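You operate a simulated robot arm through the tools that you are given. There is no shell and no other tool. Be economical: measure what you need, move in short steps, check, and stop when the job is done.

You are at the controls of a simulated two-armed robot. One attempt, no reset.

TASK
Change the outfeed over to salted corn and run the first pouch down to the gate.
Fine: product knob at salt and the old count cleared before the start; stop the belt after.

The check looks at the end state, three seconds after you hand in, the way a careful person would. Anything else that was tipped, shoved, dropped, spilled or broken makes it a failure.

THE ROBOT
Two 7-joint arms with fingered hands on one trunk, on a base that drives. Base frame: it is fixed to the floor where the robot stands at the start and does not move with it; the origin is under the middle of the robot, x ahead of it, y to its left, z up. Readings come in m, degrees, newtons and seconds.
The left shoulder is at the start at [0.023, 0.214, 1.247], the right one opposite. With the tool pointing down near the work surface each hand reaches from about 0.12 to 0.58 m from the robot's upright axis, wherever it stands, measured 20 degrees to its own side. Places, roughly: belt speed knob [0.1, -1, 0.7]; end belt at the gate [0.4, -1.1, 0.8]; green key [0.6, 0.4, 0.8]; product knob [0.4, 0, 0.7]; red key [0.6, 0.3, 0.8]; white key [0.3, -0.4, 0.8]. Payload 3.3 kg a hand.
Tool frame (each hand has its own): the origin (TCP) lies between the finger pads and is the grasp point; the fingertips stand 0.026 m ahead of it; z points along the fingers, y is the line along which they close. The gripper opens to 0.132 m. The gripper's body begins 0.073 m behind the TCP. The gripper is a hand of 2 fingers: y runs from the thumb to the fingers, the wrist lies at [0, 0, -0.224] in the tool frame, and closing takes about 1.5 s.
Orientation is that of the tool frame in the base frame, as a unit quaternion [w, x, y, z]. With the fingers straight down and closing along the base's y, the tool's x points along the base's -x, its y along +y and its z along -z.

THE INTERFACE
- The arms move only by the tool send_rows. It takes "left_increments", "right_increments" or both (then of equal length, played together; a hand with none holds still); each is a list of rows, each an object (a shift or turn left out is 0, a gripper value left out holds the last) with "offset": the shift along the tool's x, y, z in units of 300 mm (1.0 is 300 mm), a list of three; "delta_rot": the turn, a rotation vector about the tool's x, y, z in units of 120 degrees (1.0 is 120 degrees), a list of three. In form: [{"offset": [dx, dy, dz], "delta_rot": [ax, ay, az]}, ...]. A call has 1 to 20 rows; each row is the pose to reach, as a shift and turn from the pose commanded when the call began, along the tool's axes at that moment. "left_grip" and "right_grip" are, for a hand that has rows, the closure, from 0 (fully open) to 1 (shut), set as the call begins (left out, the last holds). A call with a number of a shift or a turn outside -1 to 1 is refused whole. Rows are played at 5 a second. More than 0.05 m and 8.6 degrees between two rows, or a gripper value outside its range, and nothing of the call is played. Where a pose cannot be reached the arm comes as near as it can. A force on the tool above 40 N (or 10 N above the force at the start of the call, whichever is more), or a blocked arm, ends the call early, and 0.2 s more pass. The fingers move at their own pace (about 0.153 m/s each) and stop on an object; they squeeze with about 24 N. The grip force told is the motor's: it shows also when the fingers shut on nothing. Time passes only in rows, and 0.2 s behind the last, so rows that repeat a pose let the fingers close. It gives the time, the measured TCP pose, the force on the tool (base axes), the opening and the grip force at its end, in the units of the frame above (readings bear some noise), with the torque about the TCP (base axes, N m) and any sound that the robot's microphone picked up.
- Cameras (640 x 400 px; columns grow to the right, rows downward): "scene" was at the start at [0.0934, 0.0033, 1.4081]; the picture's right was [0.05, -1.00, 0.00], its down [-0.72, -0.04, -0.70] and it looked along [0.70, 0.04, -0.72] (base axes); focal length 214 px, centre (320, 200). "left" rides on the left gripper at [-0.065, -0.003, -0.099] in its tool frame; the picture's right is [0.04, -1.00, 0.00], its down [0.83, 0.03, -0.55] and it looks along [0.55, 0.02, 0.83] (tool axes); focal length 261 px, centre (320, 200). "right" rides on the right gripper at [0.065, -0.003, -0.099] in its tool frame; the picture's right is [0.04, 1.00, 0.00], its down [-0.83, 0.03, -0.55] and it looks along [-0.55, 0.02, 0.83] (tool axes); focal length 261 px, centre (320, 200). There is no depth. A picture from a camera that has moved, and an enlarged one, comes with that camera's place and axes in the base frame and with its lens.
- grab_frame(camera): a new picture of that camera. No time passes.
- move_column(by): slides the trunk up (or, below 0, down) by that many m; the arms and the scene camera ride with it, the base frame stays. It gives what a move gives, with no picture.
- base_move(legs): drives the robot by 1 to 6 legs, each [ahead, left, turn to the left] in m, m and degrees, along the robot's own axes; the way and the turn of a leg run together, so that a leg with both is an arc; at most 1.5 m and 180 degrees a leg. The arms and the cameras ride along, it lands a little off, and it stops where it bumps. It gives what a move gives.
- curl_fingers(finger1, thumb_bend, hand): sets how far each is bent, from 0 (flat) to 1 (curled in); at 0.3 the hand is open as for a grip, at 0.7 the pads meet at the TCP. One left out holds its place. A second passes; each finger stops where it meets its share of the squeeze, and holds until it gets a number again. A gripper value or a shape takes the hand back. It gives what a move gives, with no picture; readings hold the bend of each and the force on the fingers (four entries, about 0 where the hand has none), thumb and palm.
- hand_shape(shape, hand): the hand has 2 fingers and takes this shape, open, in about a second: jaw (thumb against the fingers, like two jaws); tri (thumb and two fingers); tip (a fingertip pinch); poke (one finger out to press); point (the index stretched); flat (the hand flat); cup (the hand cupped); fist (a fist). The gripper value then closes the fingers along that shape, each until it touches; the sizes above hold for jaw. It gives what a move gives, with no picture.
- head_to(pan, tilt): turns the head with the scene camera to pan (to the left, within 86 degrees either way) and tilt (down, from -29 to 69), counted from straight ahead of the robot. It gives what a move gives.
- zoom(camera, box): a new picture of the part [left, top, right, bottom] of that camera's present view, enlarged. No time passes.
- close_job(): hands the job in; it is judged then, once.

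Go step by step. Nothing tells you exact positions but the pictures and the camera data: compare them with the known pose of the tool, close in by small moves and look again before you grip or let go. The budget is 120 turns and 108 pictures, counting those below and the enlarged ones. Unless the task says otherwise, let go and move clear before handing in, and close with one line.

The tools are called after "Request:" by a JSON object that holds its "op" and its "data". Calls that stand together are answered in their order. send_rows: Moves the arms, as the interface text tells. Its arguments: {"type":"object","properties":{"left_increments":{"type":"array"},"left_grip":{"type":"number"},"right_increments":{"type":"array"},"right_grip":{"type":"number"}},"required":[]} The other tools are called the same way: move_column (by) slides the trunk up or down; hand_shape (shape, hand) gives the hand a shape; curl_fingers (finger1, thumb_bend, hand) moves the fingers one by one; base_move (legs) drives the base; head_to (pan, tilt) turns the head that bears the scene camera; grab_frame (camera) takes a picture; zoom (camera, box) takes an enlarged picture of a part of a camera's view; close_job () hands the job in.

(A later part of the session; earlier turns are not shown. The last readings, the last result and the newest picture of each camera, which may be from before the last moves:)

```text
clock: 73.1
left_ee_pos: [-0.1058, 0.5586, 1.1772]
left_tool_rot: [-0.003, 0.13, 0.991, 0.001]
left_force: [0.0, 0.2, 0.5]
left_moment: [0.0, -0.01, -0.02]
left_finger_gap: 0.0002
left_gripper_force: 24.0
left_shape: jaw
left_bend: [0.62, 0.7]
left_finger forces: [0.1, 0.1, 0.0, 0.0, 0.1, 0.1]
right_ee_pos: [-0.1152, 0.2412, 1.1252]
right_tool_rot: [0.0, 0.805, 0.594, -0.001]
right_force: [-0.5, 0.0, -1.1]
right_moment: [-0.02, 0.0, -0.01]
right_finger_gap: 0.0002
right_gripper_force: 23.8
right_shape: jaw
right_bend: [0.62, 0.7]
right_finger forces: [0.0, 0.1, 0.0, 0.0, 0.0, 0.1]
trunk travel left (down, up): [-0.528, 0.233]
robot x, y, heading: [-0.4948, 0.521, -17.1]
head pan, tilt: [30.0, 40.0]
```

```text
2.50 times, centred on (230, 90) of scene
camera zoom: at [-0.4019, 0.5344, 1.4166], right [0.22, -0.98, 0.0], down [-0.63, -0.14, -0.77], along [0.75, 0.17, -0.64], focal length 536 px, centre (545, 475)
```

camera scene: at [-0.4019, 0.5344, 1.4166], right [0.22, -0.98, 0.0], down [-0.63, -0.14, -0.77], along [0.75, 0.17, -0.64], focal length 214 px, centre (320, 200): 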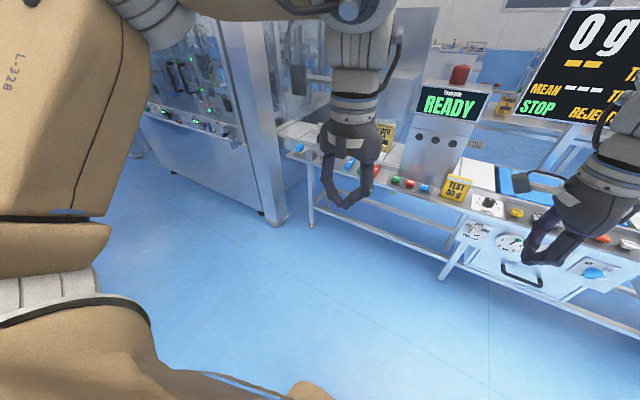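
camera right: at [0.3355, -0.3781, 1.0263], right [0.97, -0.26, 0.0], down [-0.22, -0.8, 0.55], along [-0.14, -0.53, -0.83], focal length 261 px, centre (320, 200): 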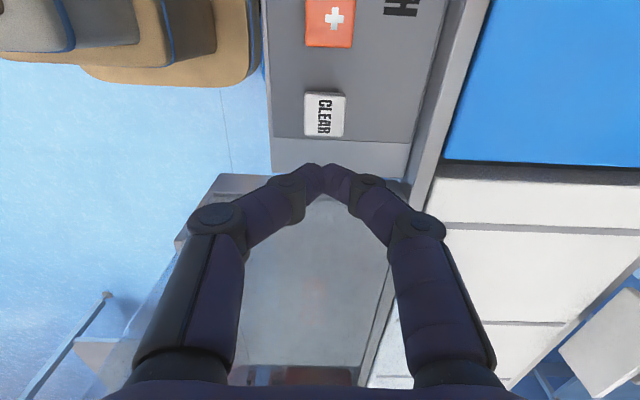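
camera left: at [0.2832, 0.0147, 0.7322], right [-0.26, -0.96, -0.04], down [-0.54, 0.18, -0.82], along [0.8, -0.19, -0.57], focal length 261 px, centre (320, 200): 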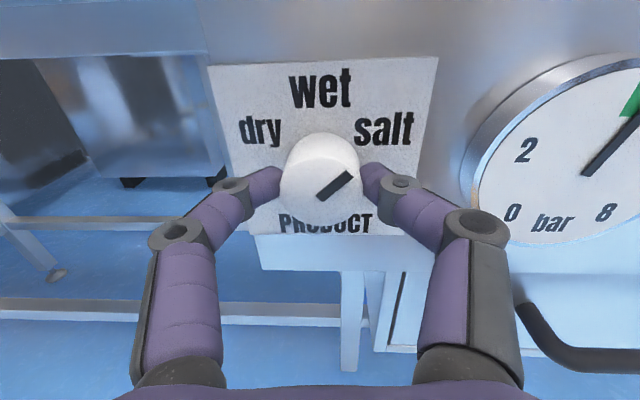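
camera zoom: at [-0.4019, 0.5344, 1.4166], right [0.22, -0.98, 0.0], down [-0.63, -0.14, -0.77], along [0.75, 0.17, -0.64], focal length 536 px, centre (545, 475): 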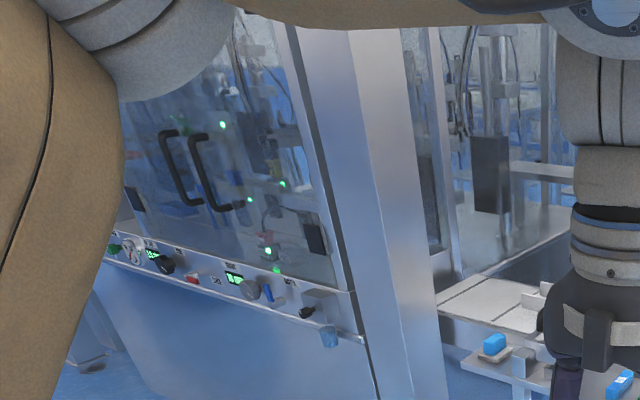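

A corn M pouch already stands upstream of the detector. I drive up to the panel so the left hand can reach START and STOP.

Request:
{"op": "base_move", "data": {"legs": [[0.56, 0, 0]]}}

Request:
{"op": "head_to", "data": {"pan": 22, "tilt": 50}}

Request:
{"op": "grab_frame", "data": {"camera": "scene"}}

Request:
{"op": "grab_frame", "data": {"camera": "left"}}

```text
clock: 76.3
left_ee_pos: [0.4323, 0.3904, 1.1771]
left_tool_rot: [-0.004, 0.132, 0.991, 0.001]
left_force: [0.5, 0.3, -0.5]
left_moment: [-0.05, -0.01, 0.0]
left_finger_gap: 0.0001
left_gripper_force: 24.1
left_shape: jaw
left_bend: [0.62, 0.7]
left_finger forces: [0.0, 0.1, 0.1, 0.0, 0.0, 0.1]
right_ee_pos: [0.4216, 0.0722, 1.124]
right_tool_rot: [0.0, 0.805, 0.593, -0.001]
right_force: [-0.6, -0.1, 0.2]
right_moment: [0.0, -0.02, 0.0]
right_finger_gap: 0.0
right_gripper_force: 23.7
right_shape: jaw
right_bend: [0.62, 0.7]
right_finger forces: [0.0, 0.0, 0.1, 0.0, 0.1, 0.0]
trunk travel left (down, up): [-0.528, 0.233]
robot x, y, heading: [0.0406, 0.3528, -17.6]
head pan, tilt: [30.0, 40.0]
```

```text
clock: 77.1
left_ee_pos: [0.4311, 0.3908, 1.1776]
left_tool_rot: [-0.003, 0.131, 0.991, 0.001]
left_force: [0.3, 0.5, 0.1]
left_moment: [-0.01, -0.02, 0.0]
left_finger_gap: 0.0002
left_gripper_force: 24.0
left_shape: jaw
left_bend: [0.62, 0.7]
left_finger forces: [0.0, 0.0, 0.0, 0.0, 0.0, 0.1]
right_ee_pos: [0.4203, 0.0732, 1.1249]
right_tool_rot: [0.001, 0.805, 0.593, 0.0]
right_force: [-0.1, -0.5, 0.8]
right_moment: [-0.03, -0.02, 0.01]
right_finger_gap: 0.0002
right_gripper_force: 24.2
right_shape: jaw
right_bend: [0.62, 0.7]
right_finger forces: [0.0, 0.1, 0.0, 0.0, 0.0, 0.0]
trunk travel left (down, up): [-0.528, 0.233]
robot x, y, heading: [0.0405, 0.3488, -17.2]
head pan, tilt: [22.0, 50.0]
```

```text
53 pictures are left
camera scene: at [0.1287, 0.3541, 1.4025], right [0.08, -1.0, 0.0], down [-0.76, -0.06, -0.64], along [0.64, 0.05, -0.77], focal length 214 px, centre (320, 200)
```

scene: 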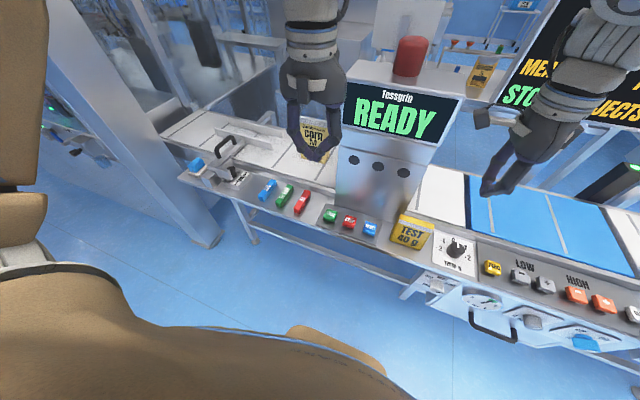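

```text
52 pictures are left
camera left: at [0.4946, 0.3705, 1.2764], right [-0.3, -0.95, 0.0], down [-0.79, 0.25, 0.56], along [-0.53, 0.17, -0.83], focal length 261 px, centre (320, 200)
```

left: 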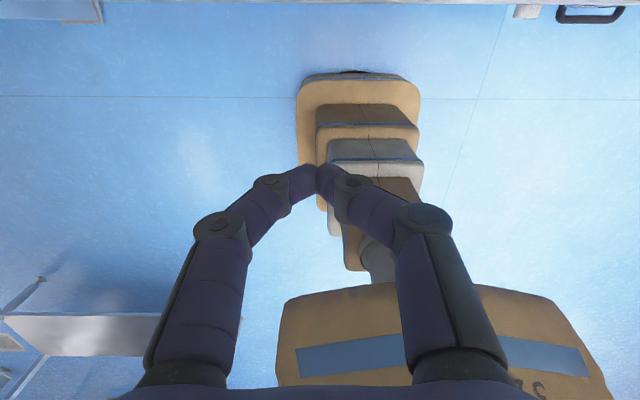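

The left camera stalk would foul the detector leg behind START, while the right hand unrotated carries its camera on my side. I'll use the right hand: rotate it back and pull it in, then shift the base left.

Request:
{"op": "send_rows", "data": {"right_increments": [{"offset": [0, -0.07, 0], "delta_rot": [0, 0, 0]}, {"offset": [0, -0.14, 0], "delta_rot": [0, 0, -0.0625]}, {"offset": [0, -0.21, 0], "delta_rot": [0, 0, -0.125]}, {"offset": [0, -0.28, 0], "delta_rot": [0, 0, -0.1875]}, {"offset": [0, -0.35, 0], "delta_rot": [0, 0, -0.25]}, {"offset": [0, -0.4, 0], "delta_rot": [0, 0, -0.3125]}, {"offset": [0, -0.4, 0], "delta_rot": [0, 0, -0.375]}, {"offset": [0, -0.4, 0], "delta_rot": [0, 0, -0.4375]}, {"offset": [0, -0.4, 0], "delta_rot": [0, 0, -0.5]}, {"offset": [0, -0.4, 0], "delta_rot": [0, 0, -0.5625]}, {"offset": [0, -0.4, 0], "delta_rot": [0, 0, -0.625]}, {"offset": [0, -0.4, 0], "delta_rot": [0, 0, -0.6875]}, {"offset": [0, -0.4, 0], "delta_rot": [0, 0, -0.75]}]}}

Request:
{"op": "base_move", "data": {"legs": [[0, 0.28, 0]]}}

Request:
{"op": "head_to", "data": {"pan": 0, "tilt": 55}}

Request:
{"op": "grab_frame", "data": {"camera": "scene"}}

Request:
{"op": "grab_frame", "data": {"camera": "right"}}

```text
clock: 79.9
left_ee_pos: [0.4312, 0.3888, 1.1778]
left_tool_rot: [-0.003, 0.132, 0.991, 0.0]
left_force: [0.0, 0.6, -0.2]
left_moment: [-0.02, -0.04, 0.0]
left_finger_gap: 0.0
left_gripper_force: 23.7
left_shape: jaw
left_bend: [0.62, 0.7]
left_finger forces: [0.1, 0.0, 0.1, 0.0, 0.0, 0.0]
right_ee_pos: [0.3063, 0.1098, 1.125]
right_tool_rot: [0.0, 0.15, 0.989, 0.0]
right_force: [-0.1, 0.2, 0.5]
right_moment: [-0.03, -0.03, 0.0]
right_finger_gap: 0.0
right_gripper_force: 23.7
right_shape: jaw
right_bend: [0.62, 0.7]
right_finger forces: [0.0, 0.0, 0.0, 0.0, 0.0, 0.1]
trunk travel left (down, up): [-0.528, 0.233]
robot x, y, heading: [0.0379, 0.3508, -17.5]
head pan, tilt: [22.0, 50.0]
```

```text
clock: 81.8
left_ee_pos: [0.5148, 0.6598, 1.1781]
left_tool_rot: [-0.003, 0.131, 0.991, 0.001]
left_force: [0.0, 0.2, 0.0]
left_moment: [-0.02, 0.02, -0.01]
left_finger_gap: 0.0003
left_gripper_force: 24.2
left_shape: jaw
left_bend: [0.62, 0.7]
left_finger forces: [0.0, 0.0, 0.1, 0.1, 0.1, 0.0]
right_ee_pos: [0.391, 0.3776, 1.1249]
right_tool_rot: [0.0, 0.149, 0.989, 0.0]
right_force: [0.7, 0.2, -0.9]
right_moment: [-0.01, 0.01, -0.01]
right_finger_gap: 0.0
right_gripper_force: 23.6
right_shape: jaw
right_bend: [0.62, 0.7]
right_finger forces: [0.0, 0.0, 0.0, 0.0, 0.0, 0.0]
trunk travel left (down, up): [-0.528, 0.233]
robot x, y, heading: [0.1214, 0.6213, -17.1]
head pan, tilt: [22.0, 50.0]
```

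```text
clock: 82.7
left_ee_pos: [0.5145, 0.658, 1.1759]
left_tool_rot: [-0.003, 0.13, 0.992, 0.0]
left_force: [0.2, 0.3, 0.5]
left_moment: [0.0, -0.02, 0.04]
left_finger_gap: 0.0
left_gripper_force: 23.9
left_shape: jaw
left_bend: [0.62, 0.7]
left_finger forces: [0.1, 0.0, 0.0, 0.0, 0.0, 0.0]
right_ee_pos: [0.3916, 0.3769, 1.1256]
right_tool_rot: [0.0, 0.149, 0.989, 0.0]
right_force: [-0.1, -0.2, -0.8]
right_moment: [0.0, 0.0, 0.03]
right_finger_gap: 0.0003
right_gripper_force: 23.9
right_shape: jaw
right_bend: [0.62, 0.7]
right_finger forces: [0.0, 0.1, 0.1, 0.1, 0.1, 0.0]
trunk travel left (down, up): [-0.528, 0.233]
robot x, y, heading: [0.1213, 0.6227, -17.0]
head pan, tilt: [0.0, 55.0]
```

```text
51 pictures are left
camera scene: at [0.2041, 0.5936, 1.3959], right [-0.3, -0.96, 0.0], down [-0.78, 0.24, -0.57], along [0.55, -0.17, -0.82], focal length 214 px, centre (320, 200)
```

scene: 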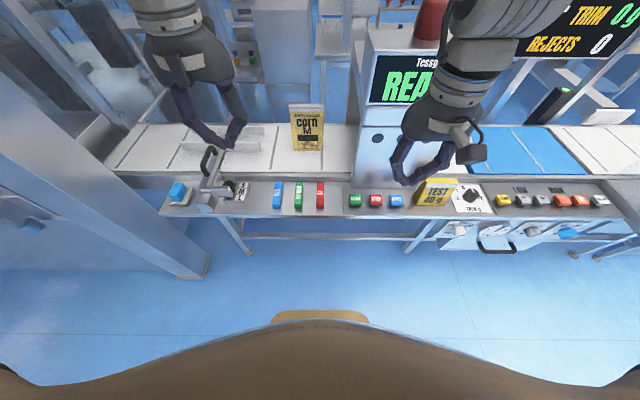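

```text
50 pictures are left
camera right: at [0.3265, 0.3933, 1.2231], right [0.26, 0.97, 0.0], down [0.81, -0.21, 0.55], along [0.53, -0.14, -0.83], focal length 261 px, centre (320, 200)
```

right: 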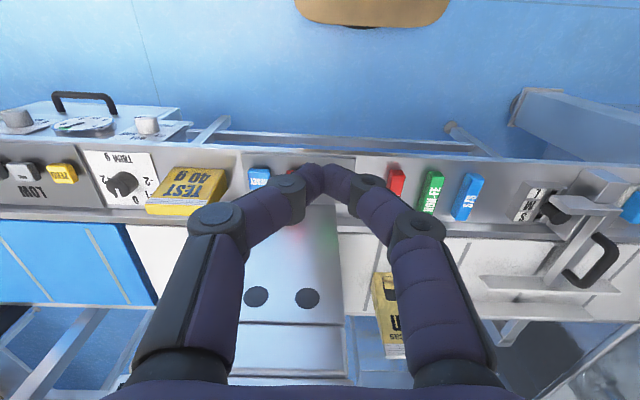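

Request:
{"op": "zoom", "data": {"camera": "scene", "box": [340, 170, 436, 230]}}

Request:
{"op": "zoom", "data": {"camera": "scene", "box": [160, 140, 340, 230]}}

```text
6.67 times, centred on (388, 200) of scene
camera zoom: at [0.2041, 0.5936, 1.3959], right [-0.3, -0.96, 0.0], down [-0.78, 0.24, -0.57], along [0.55, -0.17, -0.82], focal length 1430 px, centre (-133, 200)
```

zoom: 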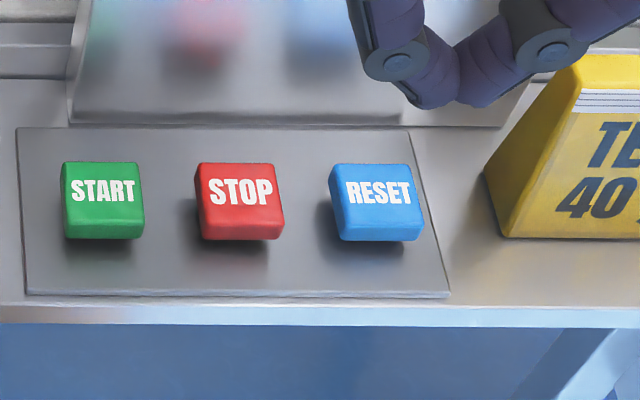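

```text
3.56 times, centred on (250, 185) of scene
camera zoom: at [0.2041, 0.5936, 1.3959], right [-0.3, -0.96, 0.0], down [-0.78, 0.24, -0.57], along [0.55, -0.17, -0.82], focal length 763 px, centre (569, 253)
```

zoom: 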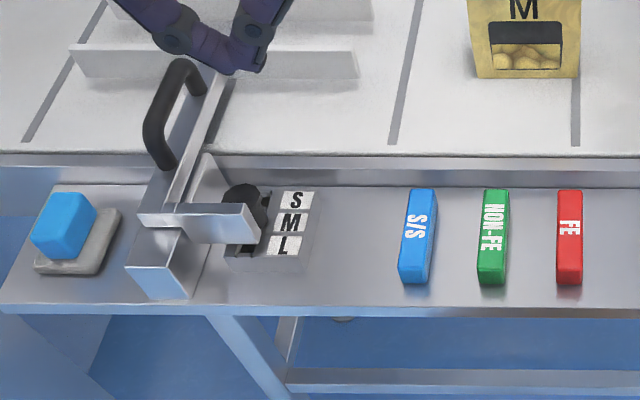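

The guide is on M, the pouch waits on the belt. START is about (0.573, 0.353, 0.80); I move the right fingertips above it.

Request:
{"op": "send_rows", "data": {"right_increments": [{"offset": [-0.12, 0.02, 0]}, {"offset": [-0.24, 0.04, 0]}, {"offset": [-0.36, 0.06, 0]}, {"offset": [-0.48, 0.08, 0]}, {"offset": [-0.599, 0.098, 0.05]}, {"offset": [-0.599, 0.098, 0.2]}, {"offset": [-0.599, 0.098, 0.35]}, {"offset": [-0.599, 0.098, 0.5]}, {"offset": [-0.599, 0.098, 0.65]}, {"offset": [-0.599, 0.098, 0.75]}]}}

Request:
{"op": "grab_frame", "data": {"camera": "right"}}

Request:
{"op": "grab_frame", "data": {"camera": "scene"}}

```text
clock: 84.9
left_ee_pos: [0.5149, 0.6578, 1.1772]
left_tool_rot: [-0.003, 0.131, 0.991, 0.0]
left_force: [0.1, 0.1, -0.2]
left_moment: [0.03, 0.01, 0.01]
left_finger_gap: 0.0
left_gripper_force: 24.0
left_shape: jaw
left_bend: [0.62, 0.7]
left_finger forces: [0.0, 0.0, 0.1, 0.1, 0.0, 0.0]
right_ee_pos: [0.5702, 0.3526, 0.9006]
right_tool_rot: [0.0, 0.149, 0.989, 0.001]
right_force: [0.6, 0.4, 0.6]
right_moment: [-0.03, 0.02, 0.02]
right_finger_gap: 0.0002
right_gripper_force: 24.5
right_shape: jaw
right_bend: [0.62, 0.7]
right_finger forces: [0.1, 0.0, 0.0, 0.1, 0.1, 0.0]
right hand out of reach, approached as far as the arm can: row 5
trunk travel left (down, up): [-0.528, 0.233]
robot x, y, heading: [0.1231, 0.6205, -17.3]
head pan, tilt: [0.0, 55.0]
```

```text
47 pictures are left
camera right: at [0.5063, 0.3689, 0.9987], right [0.26, 0.97, 0.0], down [0.81, -0.21, 0.55], along [0.53, -0.14, -0.83], focal length 261 px, centre (320, 200)
```

right: 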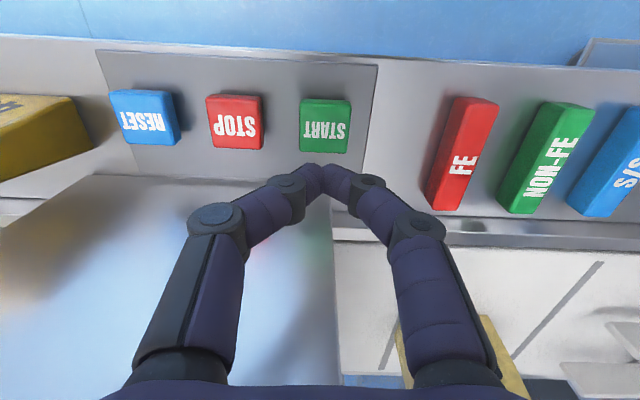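

```text
46 pictures are left
camera scene: at [0.2042, 0.5935, 1.3959], right [-0.3, -0.95, 0.0], down [-0.78, 0.24, -0.57], along [0.55, -0.17, -0.82], focal length 214 px, centre (320, 200)
```

scene: 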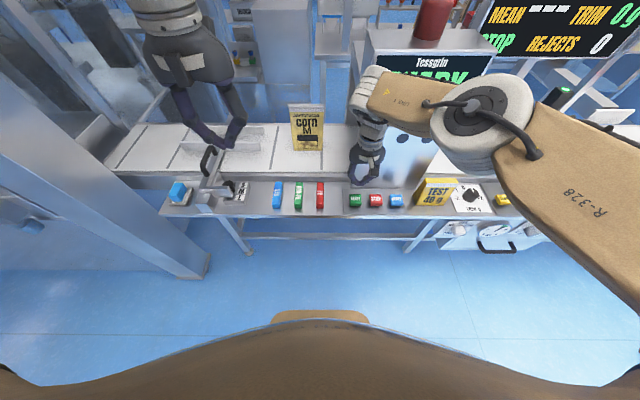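

Tip is over START. Before starting I point the head to the gate to make sure I can watch it.

Request:
{"op": "head_to", "data": {"pan": -56, "tilt": 20}}

Request:
{"op": "grab_frame", "data": {"camera": "scene"}}

```text
clock: 86.1
left_ee_pos: [0.5135, 0.6581, 1.1767]
left_tool_rot: [-0.003, 0.131, 0.991, 0.0]
left_force: [-0.7, -0.9, 0.7]
left_moment: [-0.03, 0.0, -0.03]
left_finger_gap: 0.0001
left_gripper_force: 23.4
left_shape: jaw
left_bend: [0.62, 0.7]
left_finger forces: [0.0, 0.1, 0.0, 0.0, 0.1, 0.0]
right_ee_pos: [0.5692, 0.3521, 0.9013]
right_tool_rot: [-0.001, 0.151, 0.989, 0.0]
right_force: [0.6, 0.0, -0.1]
right_moment: [0.0, -0.03, 0.04]
right_finger_gap: 0.0002
right_gripper_force: 24.6
right_shape: jaw
right_bend: [0.62, 0.7]
right_finger forces: [0.1, 0.1, 0.0, 0.1, 0.0, 0.1]
trunk travel left (down, up): [-0.528, 0.233]
robot x, y, heading: [0.1192, 0.619, -16.9]
head pan, tilt: [-56.0, 20.0]
```

```text
45 pictures are left
camera scene: at [0.1622, 0.5257, 1.448], right [-0.96, -0.29, 0.0], down [-0.1, 0.33, -0.94], along [0.27, -0.9, -0.34], focal length 214 px, centre (320, 200)
```

scene: 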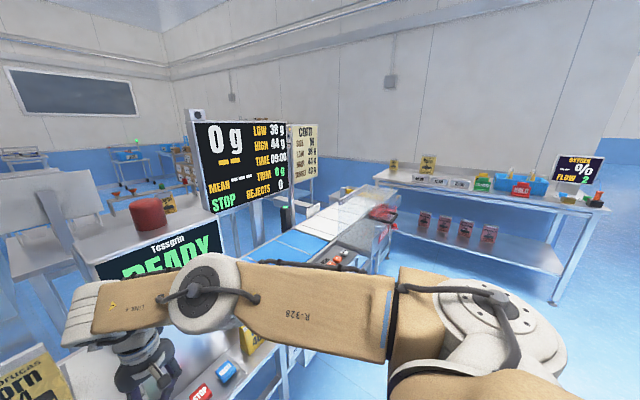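

I can see the board and the end belt. I press START, lift, and hover over STOP.

Request:
{"op": "zoom", "data": {"camera": "scene", "box": [270, 170, 430, 270]}}

Request:
{"op": "send_rows", "data": {"right_increments": [{"offset": [0.009, 0.006, 0.12]}, {"offset": [0.009, 0.006, 0.22]}, {"offset": [0.009, 0.006, 0.245]}, {"offset": [0.009, 0.006, 0.255]}, {"offset": [0.009, 0.006, 0.263]}, {"offset": [0.009, 0.006, 0.15]}]}}

Request:
{"op": "grab_frame", "data": {"camera": "scene"}}

```text
4.00 times, centred on (350, 220) of scene
camera zoom: at [0.1622, 0.5257, 1.448], right [-0.96, -0.29, 0.0], down [-0.1, 0.33, -0.94], along [0.27, -0.9, -0.34], focal length 858 px, centre (200, 120)
```

zoom: 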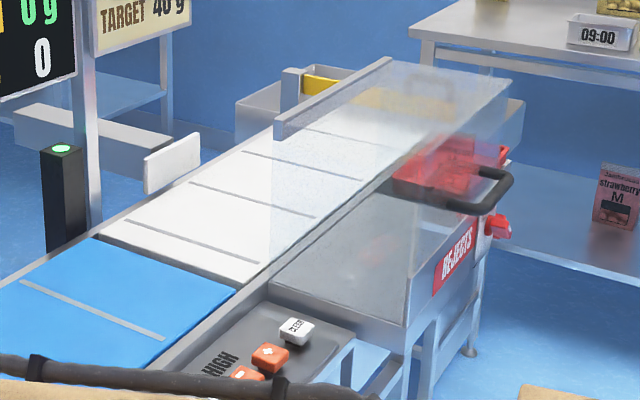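

```text
clock: 87.5
left_ee_pos: [0.5131, 0.6594, 1.1778]
left_tool_rot: [-0.003, 0.131, 0.991, 0.0]
left_force: [0.0, -1.2, 0.2]
left_moment: [-0.01, -0.03, -0.01]
left_finger_gap: 0.0002
left_gripper_force: 24.2
left_shape: jaw
left_bend: [0.62, 0.7]
left_finger forces: [0.0, 0.1, 0.1, 0.0, 0.0, 0.0]
right_ee_pos: [0.5677, 0.3555, 0.855]
right_tool_rot: [0.0, 0.149, 0.989, 0.0]
right_force: [-0.5, -0.2, 0.8]
right_moment: [-0.01, 0.0, 0.03]
right_finger_gap: 0.0
right_gripper_force: 23.9
right_shape: jaw
right_bend: [0.62, 0.7]
right_finger forces: [0.1, 0.1, 0.0, 0.0, 0.1, 0.0]
right hand out of reach, approached as far as the arm can: row 2, 3, 4, 5
trunk travel left (down, up): [-0.528, 0.233]
robot x, y, heading: [0.1217, 0.6204, -17.2]
head pan, tilt: [-56.0, 20.0]
```

```text
43 pictures are left
camera scene: at [0.1619, 0.5258, 1.448], right [-0.96, -0.29, 0.0], down [-0.1, 0.33, -0.94], along [0.27, -0.9, -0.34], focal length 214 px, centre (320, 200)
```

scene: 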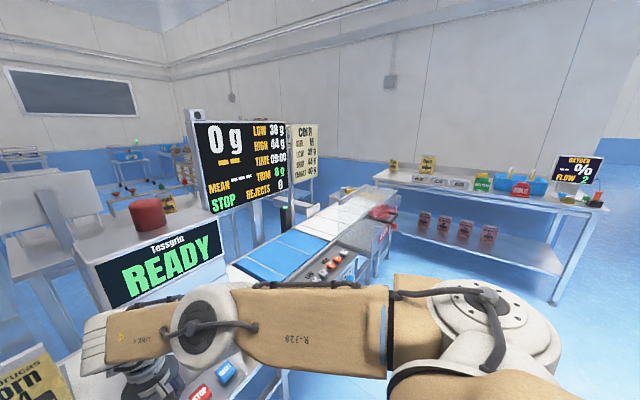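

START wasn't reached (arm at its limit). I lift, lower the trunk by 8 cm for reach, and press again.

Request:
{"op": "send_rows", "data": {"right_increments": [{"offset": [0, 0, -0.13]}, {"offset": [0, 0, -0.26]}, {"offset": [0, 0, -0.333]}]}}

Request:
{"op": "move_column", "data": {"by": -0.08}}

Request:
{"op": "grab_frame", "data": {"camera": "right"}}

```text
clock: 88.3
left_ee_pos: [0.5149, 0.6584, 1.1771]
left_tool_rot: [-0.004, 0.13, 0.991, 0.0]
left_force: [0.0, -0.9, -0.4]
left_moment: [-0.01, 0.0, 0.02]
left_finger_gap: 0.0001
left_gripper_force: 23.7
left_shape: jaw
left_bend: [0.62, 0.7]
left_finger forces: [0.0, 0.0, 0.0, 0.1, 0.1, 0.0]
right_ee_pos: [0.5684, 0.3559, 0.9549]
right_tool_rot: [-0.001, 0.15, 0.989, 0.0]
right_force: [0.4, -0.4, -0.1]
right_moment: [0.06, 0.02, -0.01]
right_finger_gap: 0.0
right_gripper_force: 23.8
right_shape: jaw
right_bend: [0.62, 0.7]
right_finger forces: [0.0, 0.1, 0.0, 0.0, 0.1, 0.0]
trunk travel left (down, up): [-0.528, 0.233]
robot x, y, heading: [0.1232, 0.6198, -17.2]
head pan, tilt: [-56.0, 20.0]
```

```text
clock: 89.5
left_ee_pos: [0.5135, 0.6565, 1.0975]
left_tool_rot: [-0.002, 0.13, 0.991, 0.0]
left_force: [0.4, 0.2, 0.3]
left_moment: [0.0, 0.0, -0.02]
left_finger_gap: 0.0
left_gripper_force: 23.5
left_shape: jaw
left_bend: [0.62, 0.7]
left_finger forces: [0.1, 0.0, 0.0, 0.0, 0.0, 0.0]
right_ee_pos: [0.568, 0.3539, 0.8749]
right_tool_rot: [0.0, 0.15, 0.989, 0.0]
right_force: [0.2, -0.5, 0.5]
right_moment: [0.0, 0.01, -0.01]
right_finger_gap: 0.0001
right_gripper_force: 24.5
right_shape: jaw
right_bend: [0.62, 0.7]
right_finger forces: [0.0, 0.0, 0.0, 0.0, 0.1, 0.0]
trunk travel left (down, up): [-0.448, 0.313]
robot x, y, heading: [0.1212, 0.625, -17.3]
head pan, tilt: [-56.0, 20.0]
```

```text
42 pictures are left
camera right: at [0.5046, 0.3706, 0.9732], right [0.26, 0.97, 0.0], down [0.81, -0.21, 0.55], along [0.53, -0.14, -0.83], focal length 261 px, centre (320, 200)
```

right: 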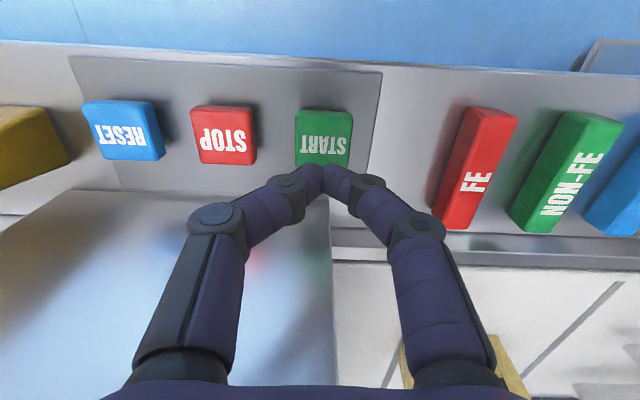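

Aligned on START; pressing now.

Request:
{"op": "send_rows", "data": {"right_increments": [{"offset": [0.004, 0.004, 0.11]}, {"offset": [0.004, 0.004, 0.15]}, {"offset": [0.004, 0.004, 0.162]}, {"offset": [0.004, 0.004, 0.17]}, {"offset": [0.004, 0.004, 0.178]}, {"offset": [0.004, 0.004, 0.08]}]}}

Request:
{"op": "grab_frame", "data": {"camera": "scene"}}

```text
clock: 90.9
left_ee_pos: [0.514, 0.6586, 1.0978]
left_tool_rot: [-0.002, 0.13, 0.991, 0.0]
left_force: [-0.1, 0.3, 0.0]
left_moment: [0.0, -0.01, 0.01]
left_finger_gap: 0.0002
left_gripper_force: 24.1
left_shape: jaw
left_bend: [0.62, 0.7]
left_finger forces: [0.0, 0.0, 0.1, 0.0, 0.1, 0.0]
right_ee_pos: [0.5666, 0.3561, 0.8516]
right_tool_rot: [0.0, 0.15, 0.989, 0.0]
right_force: [0.1, 0.3, 0.5]
right_moment: [-0.02, 0.0, -0.04]
right_finger_gap: 0.0
right_gripper_force: 23.5
right_shape: jaw
right_bend: [0.62, 0.7]
right_finger forces: [0.0, 0.1, 0.0, 0.0, 0.0, 0.1]
trunk travel left (down, up): [-0.448, 0.313]
robot x, y, heading: [0.1231, 0.617, -17.3]
head pan, tilt: [-56.0, 20.0]
heard: click
```

```text
41 pictures are left
camera scene: at [0.1676, 0.5241, 1.3678], right [-0.96, -0.29, 0.0], down [-0.1, 0.33, -0.94], along [0.27, -0.9, -0.34], focal length 214 px, centre (320, 200)
```

scene: 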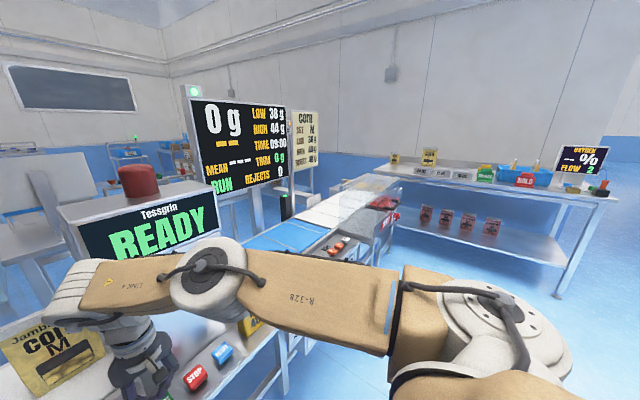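

The board says RUN. I shift over STOP and watch the pouch.

Request:
{"op": "send_rows", "data": {"right_increments": [{"offset": [0, -0.115, 0]}, {"offset": [0, -0.23, 0]}]}}

Request:
{"op": "grab_frame", "data": {"camera": "scene"}}

```text
clock: 91.5
left_ee_pos: [0.5142, 0.6583, 1.0965]
left_tool_rot: [-0.003, 0.13, 0.991, 0.001]
left_force: [0.0, 0.6, 0.2]
left_moment: [0.01, 0.01, 0.0]
left_finger_gap: 0.0
left_gripper_force: 23.8
left_shape: jaw
left_bend: [0.62, 0.7]
left_finger forces: [0.0, 0.1, 0.0, 0.0, 0.0, 0.0]
right_ee_pos: [0.5492, 0.2918, 0.85]
right_tool_rot: [0.0, 0.15, 0.989, 0.001]
right_force: [-0.9, 0.2, -0.4]
right_moment: [-0.02, 0.02, -0.02]
right_finger_gap: 0.0
right_gripper_force: 24.0
right_shape: jaw
right_bend: [0.62, 0.7]
right_finger forces: [0.0, 0.1, 0.1, 0.0, 0.1, 0.0]
trunk travel left (down, up): [-0.448, 0.313]
robot x, y, heading: [0.1265, 0.6183, -17.6]
head pan, tilt: [-56.0, 20.0]
```

```text
40 pictures are left
camera scene: at [0.168, 0.5235, 1.3677], right [-0.96, -0.29, 0.0], down [-0.1, 0.33, -0.94], along [0.27, -0.9, -0.34], focal length 214 px, centre (320, 200)
```

scene: 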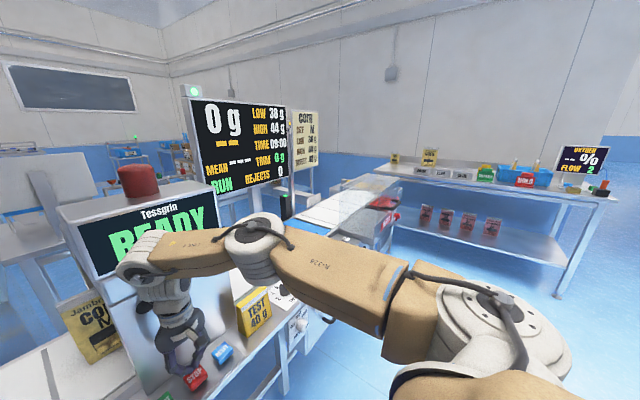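

Request:
{"op": "send_rows", "data": {"right_increments": [{"offset": [0, 0, 0]}, {"offset": [0, 0, 0]}, {"offset": [0, 0, 0]}, {"offset": [0, 0, 0]}, {"offset": [0, 0, 0]}, {"offset": [0, 0, 0]}, {"offset": [0, 0, 0]}, {"offset": [0, 0, 0]}, {"offset": [0, 0, 0]}, {"offset": [0, 0, 0]}]}}

Request:
{"op": "grab_frame", "data": {"camera": "scene"}}

```text
clock: 93.7
left_ee_pos: [0.5139, 0.6575, 1.0965]
left_tool_rot: [-0.003, 0.131, 0.991, 0.001]
left_force: [-0.4, -0.2, -0.8]
left_moment: [0.0, 0.01, 0.01]
left_finger_gap: 0.0
left_gripper_force: 23.7
left_shape: jaw
left_bend: [0.62, 0.7]
left_finger forces: [0.0, 0.0, 0.1, 0.0, 0.0, 0.0]
right_ee_pos: [0.5468, 0.2907, 0.8507]
right_tool_rot: [-0.001, 0.15, 0.989, 0.0]
right_force: [-0.4, -0.5, -1.1]
right_moment: [-0.02, -0.01, -0.01]
right_finger_gap: 0.0001
right_gripper_force: 24.1
right_shape: jaw
right_bend: [0.62, 0.7]
right_finger forces: [0.0, 0.0, 0.0, 0.0, 0.0, 0.0]
trunk travel left (down, up): [-0.448, 0.313]
robot x, y, heading: [0.1245, 0.6214, -17.2]
head pan, tilt: [-56.0, 20.0]
```

```text
39 pictures are left
camera scene: at [0.168, 0.5238, 1.3677], right [-0.96, -0.29, 0.0], down [-0.1, 0.33, -0.94], along [0.27, -0.9, -0.34], focal length 214 px, centre (320, 200)
```

scene: 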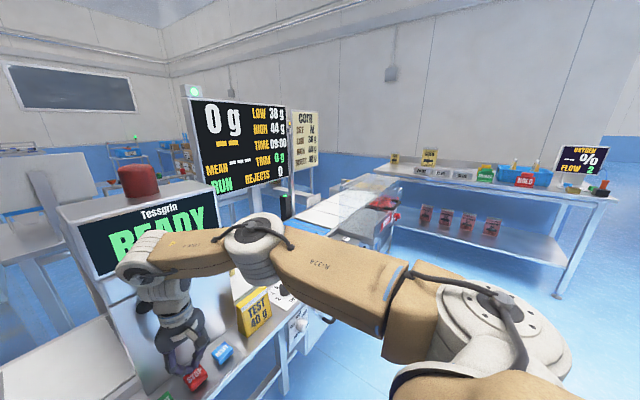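

The pouch is passing the detector (still READY). I keep waiting.

Request:
{"op": "send_rows", "data": {"right_increments": [{"offset": [0, 0, 0]}, {"offset": [0, 0, 0]}, {"offset": [0, 0, 0]}, {"offset": [0, 0, 0]}, {"offset": [0, 0, 0]}, {"offset": [0, 0, 0]}, {"offset": [0, 0, 0]}, {"offset": [0, 0, 0]}, {"offset": [0, 0, 0]}, {"offset": [0, 0, 0]}]}}

Request:
{"op": "grab_frame", "data": {"camera": "scene"}}

```text
clock: 95.9
left_ee_pos: [0.5145, 0.6568, 1.0972]
left_tool_rot: [-0.003, 0.131, 0.991, 0.0]
left_force: [-0.2, 0.5, -0.3]
left_moment: [0.0, 0.02, 0.01]
left_finger_gap: 0.0
left_gripper_force: 24.5
left_shape: jaw
left_bend: [0.62, 0.7]
left_finger forces: [0.0, 0.1, 0.0, 0.0, 0.1, 0.0]
right_ee_pos: [0.5482, 0.2899, 0.8504]
right_tool_rot: [0.0, 0.15, 0.989, 0.0]
right_force: [-0.2, 0.0, -0.6]
right_moment: [0.0, -0.03, 0.05]
right_finger_gap: 0.0
right_gripper_force: 24.6
right_shape: jaw
right_bend: [0.62, 0.7]
right_finger forces: [0.0, 0.0, 0.1, 0.0, 0.0, 0.0]
trunk travel left (down, up): [-0.448, 0.313]
robot x, y, heading: [0.1268, 0.6211, -17.0]
head pan, tilt: [-56.0, 20.0]
```

```text
38 pictures are left
camera scene: at [0.168, 0.5238, 1.3677], right [-0.96, -0.29, 0.0], down [-0.1, 0.33, -0.94], along [0.27, -0.9, -0.34], focal length 214 px, centre (320, 200)
```

scene: 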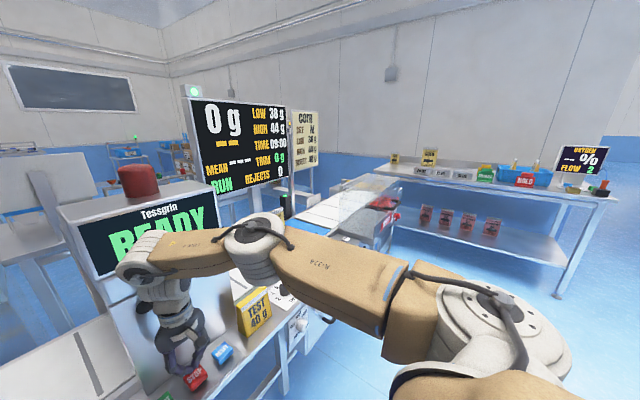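

Request:
{"op": "send_rows", "data": {"right_increments": [{"offset": [0, 0, 0]}, {"offset": [0, 0, 0]}, {"offset": [0, 0, 0]}, {"offset": [0, 0, 0]}, {"offset": [0, 0, 0]}, {"offset": [0, 0, 0]}, {"offset": [0, 0, 0]}]}}

Request:
{"op": "grab_frame", "data": {"camera": "scene"}}

```text
clock: 97.5
left_ee_pos: [0.514, 0.6583, 1.097]
left_tool_rot: [-0.003, 0.13, 0.992, 0.0]
left_force: [0.1, -0.4, -0.1]
left_moment: [0.0, -0.03, 0.03]
left_finger_gap: 0.0001
left_gripper_force: 24.2
left_shape: jaw
left_bend: [0.62, 0.7]
left_finger forces: [0.1, 0.1, 0.0, 0.1, 0.1, 0.0]
right_ee_pos: [0.5466, 0.2898, 0.8506]
right_tool_rot: [0.001, 0.15, 0.989, 0.0]
right_force: [0.3, -0.4, 0.0]
right_moment: [0.0, 0.01, -0.01]
right_finger_gap: 0.0
right_gripper_force: 24.1
right_shape: jaw
right_bend: [0.62, 0.7]
right_finger forces: [0.0, 0.1, 0.0, 0.1, 0.0, 0.1]
trunk travel left (down, up): [-0.448, 0.313]
robot x, y, heading: [0.1239, 0.6223, -17.2]
head pan, tilt: [-56.0, 20.0]
```

```text
37 pictures are left
camera scene: at [0.168, 0.5238, 1.3677], right [-0.96, -0.29, 0.0], down [-0.1, 0.33, -0.94], along [0.27, -0.9, -0.34], focal length 214 px, centre (320, 200)
```

scene: 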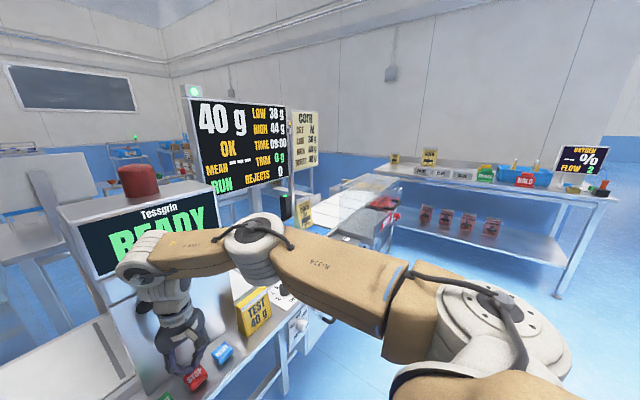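

40 g, OK. The pouch is leaving the weigh belt; a few more seconds to the gate.

Request:
{"op": "send_rows", "data": {"right_increments": [{"offset": [0, 0, 0]}, {"offset": [0, 0, 0]}, {"offset": [0, 0, 0]}, {"offset": [0, 0, 0]}, {"offset": [0, 0, 0]}, {"offset": [0, 0, 0]}, {"offset": [0, 0, 0]}, {"offset": [0, 0, 0]}, {"offset": [0, 0, 0]}]}}

Request:
{"op": "zoom", "data": {"camera": "scene", "box": [270, 160, 430, 260]}}

```text
clock: 99.5
left_ee_pos: [0.5135, 0.6588, 1.0968]
left_tool_rot: [-0.004, 0.131, 0.991, 0.001]
left_force: [0.3, 0.1, -0.6]
left_moment: [-0.01, -0.01, 0.02]
left_finger_gap: 0.0
left_gripper_force: 24.8
left_shape: jaw
left_bend: [0.62, 0.7]
left_finger forces: [0.0, 0.0, 0.0, 0.0, 0.0, 0.0]
right_ee_pos: [0.5475, 0.2903, 0.8508]
right_tool_rot: [0.001, 0.149, 0.989, 0.0]
right_force: [-0.4, -0.1, 0.2]
right_moment: [0.0, 0.01, 0.03]
right_finger_gap: 0.0
right_gripper_force: 24.2
right_shape: jaw
right_bend: [0.62, 0.7]
right_finger forces: [0.0, 0.0, 0.0, 0.0, 0.0, 0.0]
trunk travel left (down, up): [-0.448, 0.313]
robot x, y, heading: [0.122, 0.6211, -17.2]
head pan, tilt: [-56.0, 20.0]
```

```text
4.00 times, centred on (350, 210) of scene
camera zoom: at [0.168, 0.5238, 1.3677], right [-0.96, -0.29, 0.0], down [-0.1, 0.33, -0.94], along [0.27, -0.9, -0.34], focal length 858 px, centre (200, 160)
```

zoom: 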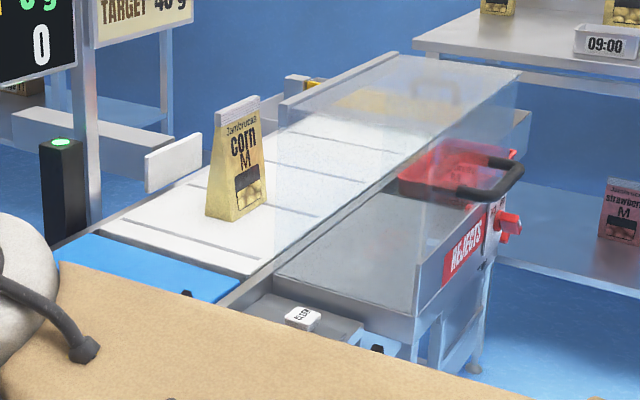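

Request:
{"op": "send_rows", "data": {"right_increments": [{"offset": [0, 0, 0]}, {"offset": [0, 0, 0]}, {"offset": [0, 0, 0]}, {"offset": [0, 0, 0.02]}, {"offset": [0, 0, 0.03]}, {"offset": [0, 0, 0.03]}, {"offset": [0, 0, 0.03]}, {"offset": [0, 0, 0.03]}, {"offset": [0, 0, 0.03]}]}}

Request:
{"op": "zoom", "data": {"camera": "scene", "box": [270, 160, 430, 260]}}

```text
clock: 101.5
left_ee_pos: [0.5145, 0.6589, 1.0979]
left_tool_rot: [-0.004, 0.131, 0.991, 0.0]
left_force: [-0.3, -0.2, 0.2]
left_moment: [0.0, 0.05, 0.0]
left_finger_gap: 0.0002
left_gripper_force: 24.2
left_shape: jaw
left_bend: [0.62, 0.7]
left_finger forces: [0.0, 0.1, 0.0, 0.0, 0.0, 0.0]
right_ee_pos: [0.5475, 0.2904, 0.8418]
right_tool_rot: [0.001, 0.149, 0.989, 0.001]
right_force: [0.3, -0.6, -0.2]
right_moment: [-0.04, 0.03, 0.02]
right_finger_gap: 0.0
right_gripper_force: 23.8
right_shape: jaw
right_bend: [0.62, 0.7]
right_finger forces: [0.0, 0.0, 0.1, 0.1, 0.0, 0.0]
trunk travel left (down, up): [-0.448, 0.313]
robot x, y, heading: [0.1238, 0.6199, -17.0]
head pan, tilt: [-56.0, 20.0]
```

```text
4.00 times, centred on (350, 210) of scene
camera zoom: at [0.168, 0.5238, 1.3677], right [-0.96, -0.29, 0.0], down [-0.1, 0.33, -0.94], along [0.27, -0.9, -0.34], focal length 858 px, centre (200, 160)
```

zoom: 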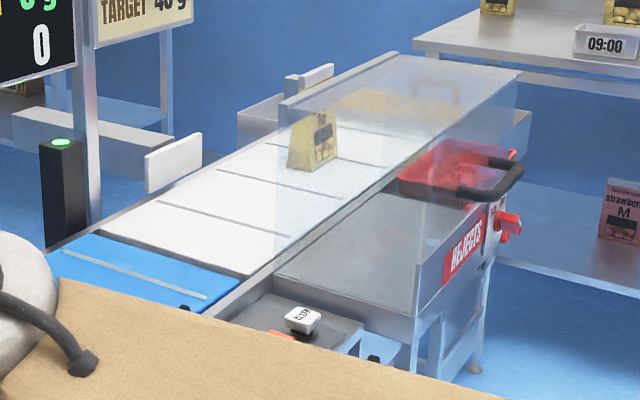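

Request:
{"op": "send_rows", "data": {"right_increments": [{"offset": [0, 0, 0]}, {"offset": [0, 0, 0]}, {"offset": [0, 0, 0]}, {"offset": [0, 0, 0]}, {"offset": [0, 0, 0]}, {"offset": [0, 0, 0]}, {"offset": [0, 0, 0]}]}}

Request:
{"op": "zoom", "data": {"camera": "scene", "box": [310, 160, 430, 235]}}

```text
clock: 103.1
left_ee_pos: [0.5144, 0.6578, 1.0957]
left_tool_rot: [-0.003, 0.13, 0.992, 0.001]
left_force: [0.0, 0.3, -0.7]
left_moment: [-0.04, -0.01, -0.01]
left_finger_gap: 0.0
left_gripper_force: 24.2
left_shape: jaw
left_bend: [0.62, 0.7]
left_finger forces: [0.0, 0.0, 0.0, 0.0, 0.0, 0.1]
right_ee_pos: [0.5467, 0.29, 0.8408]
right_tool_rot: [0.0, 0.149, 0.989, 0.0]
right_force: [0.2, 0.4, -0.6]
right_moment: [-0.01, -0.02, -0.01]
right_finger_gap: 0.0002
right_gripper_force: 23.4
right_shape: jaw
right_bend: [0.62, 0.7]
right_finger forces: [0.0, 0.0, 0.0, 0.0, 0.0, 0.0]
trunk travel left (down, up): [-0.448, 0.313]
robot x, y, heading: [0.1234, 0.621, -17.2]
head pan, tilt: [-56.0, 20.0]
```

```text
5.33 times, centred on (370, 198) of scene
camera zoom: at [0.168, 0.5238, 1.3677], right [-0.96, -0.29, 0.0], down [-0.1, 0.33, -0.94], along [0.27, -0.9, -0.34], focal length 1144 px, centre (53, 213)
```

zoom: 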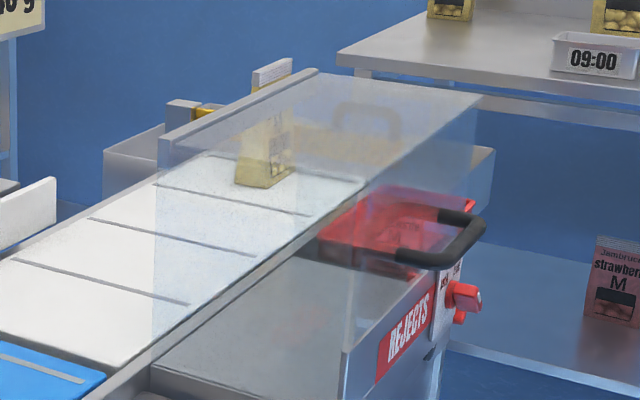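

Request:
{"op": "send_rows", "data": {"right_increments": [{"offset": [0, 0, 0]}, {"offset": [0, 0, 0]}, {"offset": [0, 0, 0]}, {"offset": [0, 0, 0]}]}}

Request:
{"op": "zoom", "data": {"camera": "scene", "box": [310, 160, 430, 235]}}

```text
clock: 104.1
left_ee_pos: [0.5156, 0.6574, 1.0966]
left_tool_rot: [-0.004, 0.131, 0.991, 0.0]
left_force: [0.8, 0.1, -0.1]
left_moment: [-0.02, -0.02, -0.03]
left_finger_gap: 0.0
left_gripper_force: 23.4
left_shape: jaw
left_bend: [0.62, 0.7]
left_finger forces: [0.0, 0.1, 0.0, 0.1, 0.0, 0.0]
right_ee_pos: [0.5469, 0.2901, 0.8418]
right_tool_rot: [0.001, 0.15, 0.989, 0.0]
right_force: [-0.1, 0.5, 0.8]
right_moment: [-0.01, 0.03, 0.02]
right_finger_gap: 0.0001
right_gripper_force: 23.8
right_shape: jaw
right_bend: [0.62, 0.7]
right_finger forces: [0.1, 0.0, 0.1, 0.0, 0.0, 0.0]
trunk travel left (down, up): [-0.448, 0.313]
robot x, y, heading: [0.1259, 0.6261, -17.0]
head pan, tilt: [-56.0, 20.0]
```

```text
5.33 times, centred on (370, 198) of scene
camera zoom: at [0.168, 0.5238, 1.3677], right [-0.96, -0.29, 0.0], down [-0.1, 0.33, -0.94], along [0.27, -0.9, -0.34], focal length 1144 px, centre (53, 213)
```

zoom: 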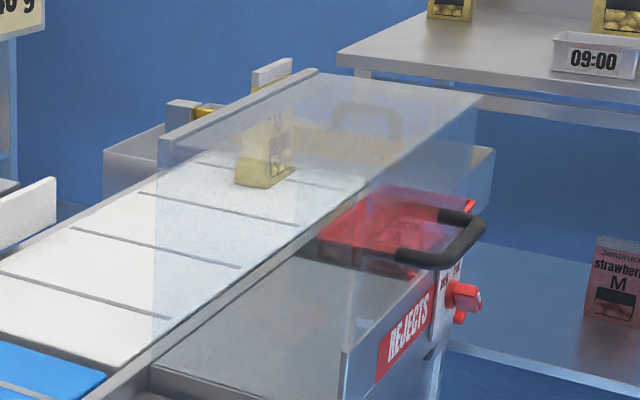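

The belt runs under a pouch that no longer advances: it is at the gate. I press STOP.

Request:
{"op": "send_rows", "data": {"right_increments": [{"offset": [0, 0, 0.035]}, {"offset": [0, 0, 0.05]}, {"offset": [0, 0, 0.058]}, {"offset": [0, 0, 0.066]}, {"offset": [0, 0, -0.03]}]}}

Request:
{"op": "grab_frame", "data": {"camera": "scene"}}

```text
clock: 105.3
left_ee_pos: [0.5145, 0.6574, 1.0961]
left_tool_rot: [-0.002, 0.13, 0.991, 0.0]
left_force: [0.2, 0.3, -0.6]
left_moment: [-0.01, -0.02, -0.02]
left_finger_gap: 0.0001
left_gripper_force: 24.7
left_shape: jaw
left_bend: [0.62, 0.7]
left_finger forces: [0.0, 0.0, 0.0, 0.1, 0.0, 0.1]
right_ee_pos: [0.5473, 0.2887, 0.8511]
right_tool_rot: [-0.001, 0.15, 0.989, 0.0]
right_force: [0.3, -0.3, 0.1]
right_moment: [0.0, 0.0, -0.01]
right_finger_gap: 0.0001
right_gripper_force: 23.9
right_shape: jaw
right_bend: [0.62, 0.7]
right_finger forces: [0.0, 0.1, 0.0, 0.0, 0.0, 0.1]
trunk travel left (down, up): [-0.448, 0.313]
robot x, y, heading: [0.1206, 0.6178, -17.2]
head pan, tilt: [-56.0, 20.0]
heard: click
```

```text
32 pictures are left
camera scene: at [0.1676, 0.5241, 1.3678], right [-0.96, -0.29, 0.0], down [-0.1, 0.33, -0.94], along [0.27, -0.9, -0.34], focal length 214 px, centre (320, 200)
```

scene: 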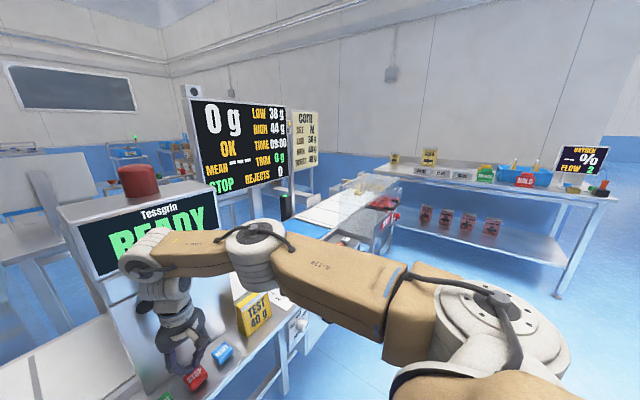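

The board shows STOP and the pouch base computes to (0.33, -1.08), i.e. the gate. I lift clear, back off and take a closer verification look.

Request:
{"op": "send_rows", "data": {"right_increments": [{"offset": [0, 0, -0.15]}, {"offset": [0, 0, -0.3]}, {"offset": [0, 0, -0.45]}, {"offset": [0.1, 0, -0.6]}, {"offset": [0.2, 0, -0.7]}, {"offset": [0.3, 0, -0.75]}]}}

Request:
{"op": "base_move", "data": {"legs": [[-0.4, 0, 0], [0, -0.8, 0]]}}

Request:
{"op": "head_to", "data": {"pan": -28, "tilt": 22}}

Request:
{"op": "grab_frame", "data": {"camera": "scene"}}

```text
refused: row 4 steps farther than a row can; nothing moved
```

```text
clock: 111.7
left_ee_pos: [-0.1052, 0.0087, 1.0968]
left_tool_rot: [-0.003, 0.129, 0.992, 0.002]
left_force: [1.1, -0.4, -0.1]
left_moment: [0.02, 0.0, 0.0]
left_finger_gap: 0.0
left_gripper_force: 24.0
left_shape: jaw
left_bend: [0.62, 0.7]
left_finger forces: [0.0, 0.0, 0.0, 0.1, 0.1, 0.0]
right_ee_pos: [-0.0719, -0.3603, 0.8513]
right_tool_rot: [0.0, 0.149, 0.989, 0.0]
right_force: [0.1, -0.1, 0.5]
right_moment: [0.03, -0.01, 0.03]
right_finger_gap: 0.0
right_gripper_force: 24.0
right_shape: jaw
right_bend: [0.62, 0.7]
right_finger forces: [0.1, 0.0, 0.0, 0.1, 0.0, 0.0]
trunk travel left (down, up): [-0.448, 0.313]
robot x, y, heading: [-0.4913, -0.0308, -17.3]
head pan, tilt: [-56.0, 20.0]
```

```text
clock: 112.6
left_ee_pos: [-0.1062, 0.0088, 1.0962]
left_tool_rot: [-0.003, 0.13, 0.992, 0.001]
left_force: [0.3, 0.9, 0.4]
left_moment: [-0.01, 0.02, 0.02]
left_finger_gap: 0.0002
left_gripper_force: 24.0
left_shape: jaw
left_bend: [0.62, 0.7]
left_finger forces: [0.1, 0.1, 0.0, 0.0, 0.0, 0.0]
right_ee_pos: [-0.0705, -0.3602, 0.8511]
right_tool_rot: [0.0, 0.149, 0.989, 0.0]
right_force: [-0.3, 0.4, 0.3]
right_moment: [0.0, 0.0, 0.02]
right_finger_gap: 0.0
right_gripper_force: 23.2
right_shape: jaw
right_bend: [0.62, 0.7]
right_finger forces: [0.0, 0.0, 0.0, 0.0, 0.0, 0.1]
trunk travel left (down, up): [-0.448, 0.313]
robot x, y, heading: [-0.4957, -0.0303, -17.5]
head pan, tilt: [-28.0, 22.0]
```

```text
31 pictures are left
camera scene: at [-0.4131, -0.1025, 1.3645], right [-0.71, -0.7, 0.0], down [-0.26, 0.27, -0.93], along [0.65, -0.66, -0.37], focal length 214 px, centre (320, 200)
```

scene: 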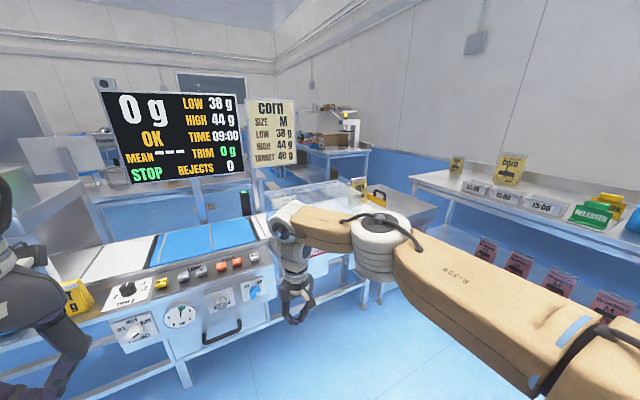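

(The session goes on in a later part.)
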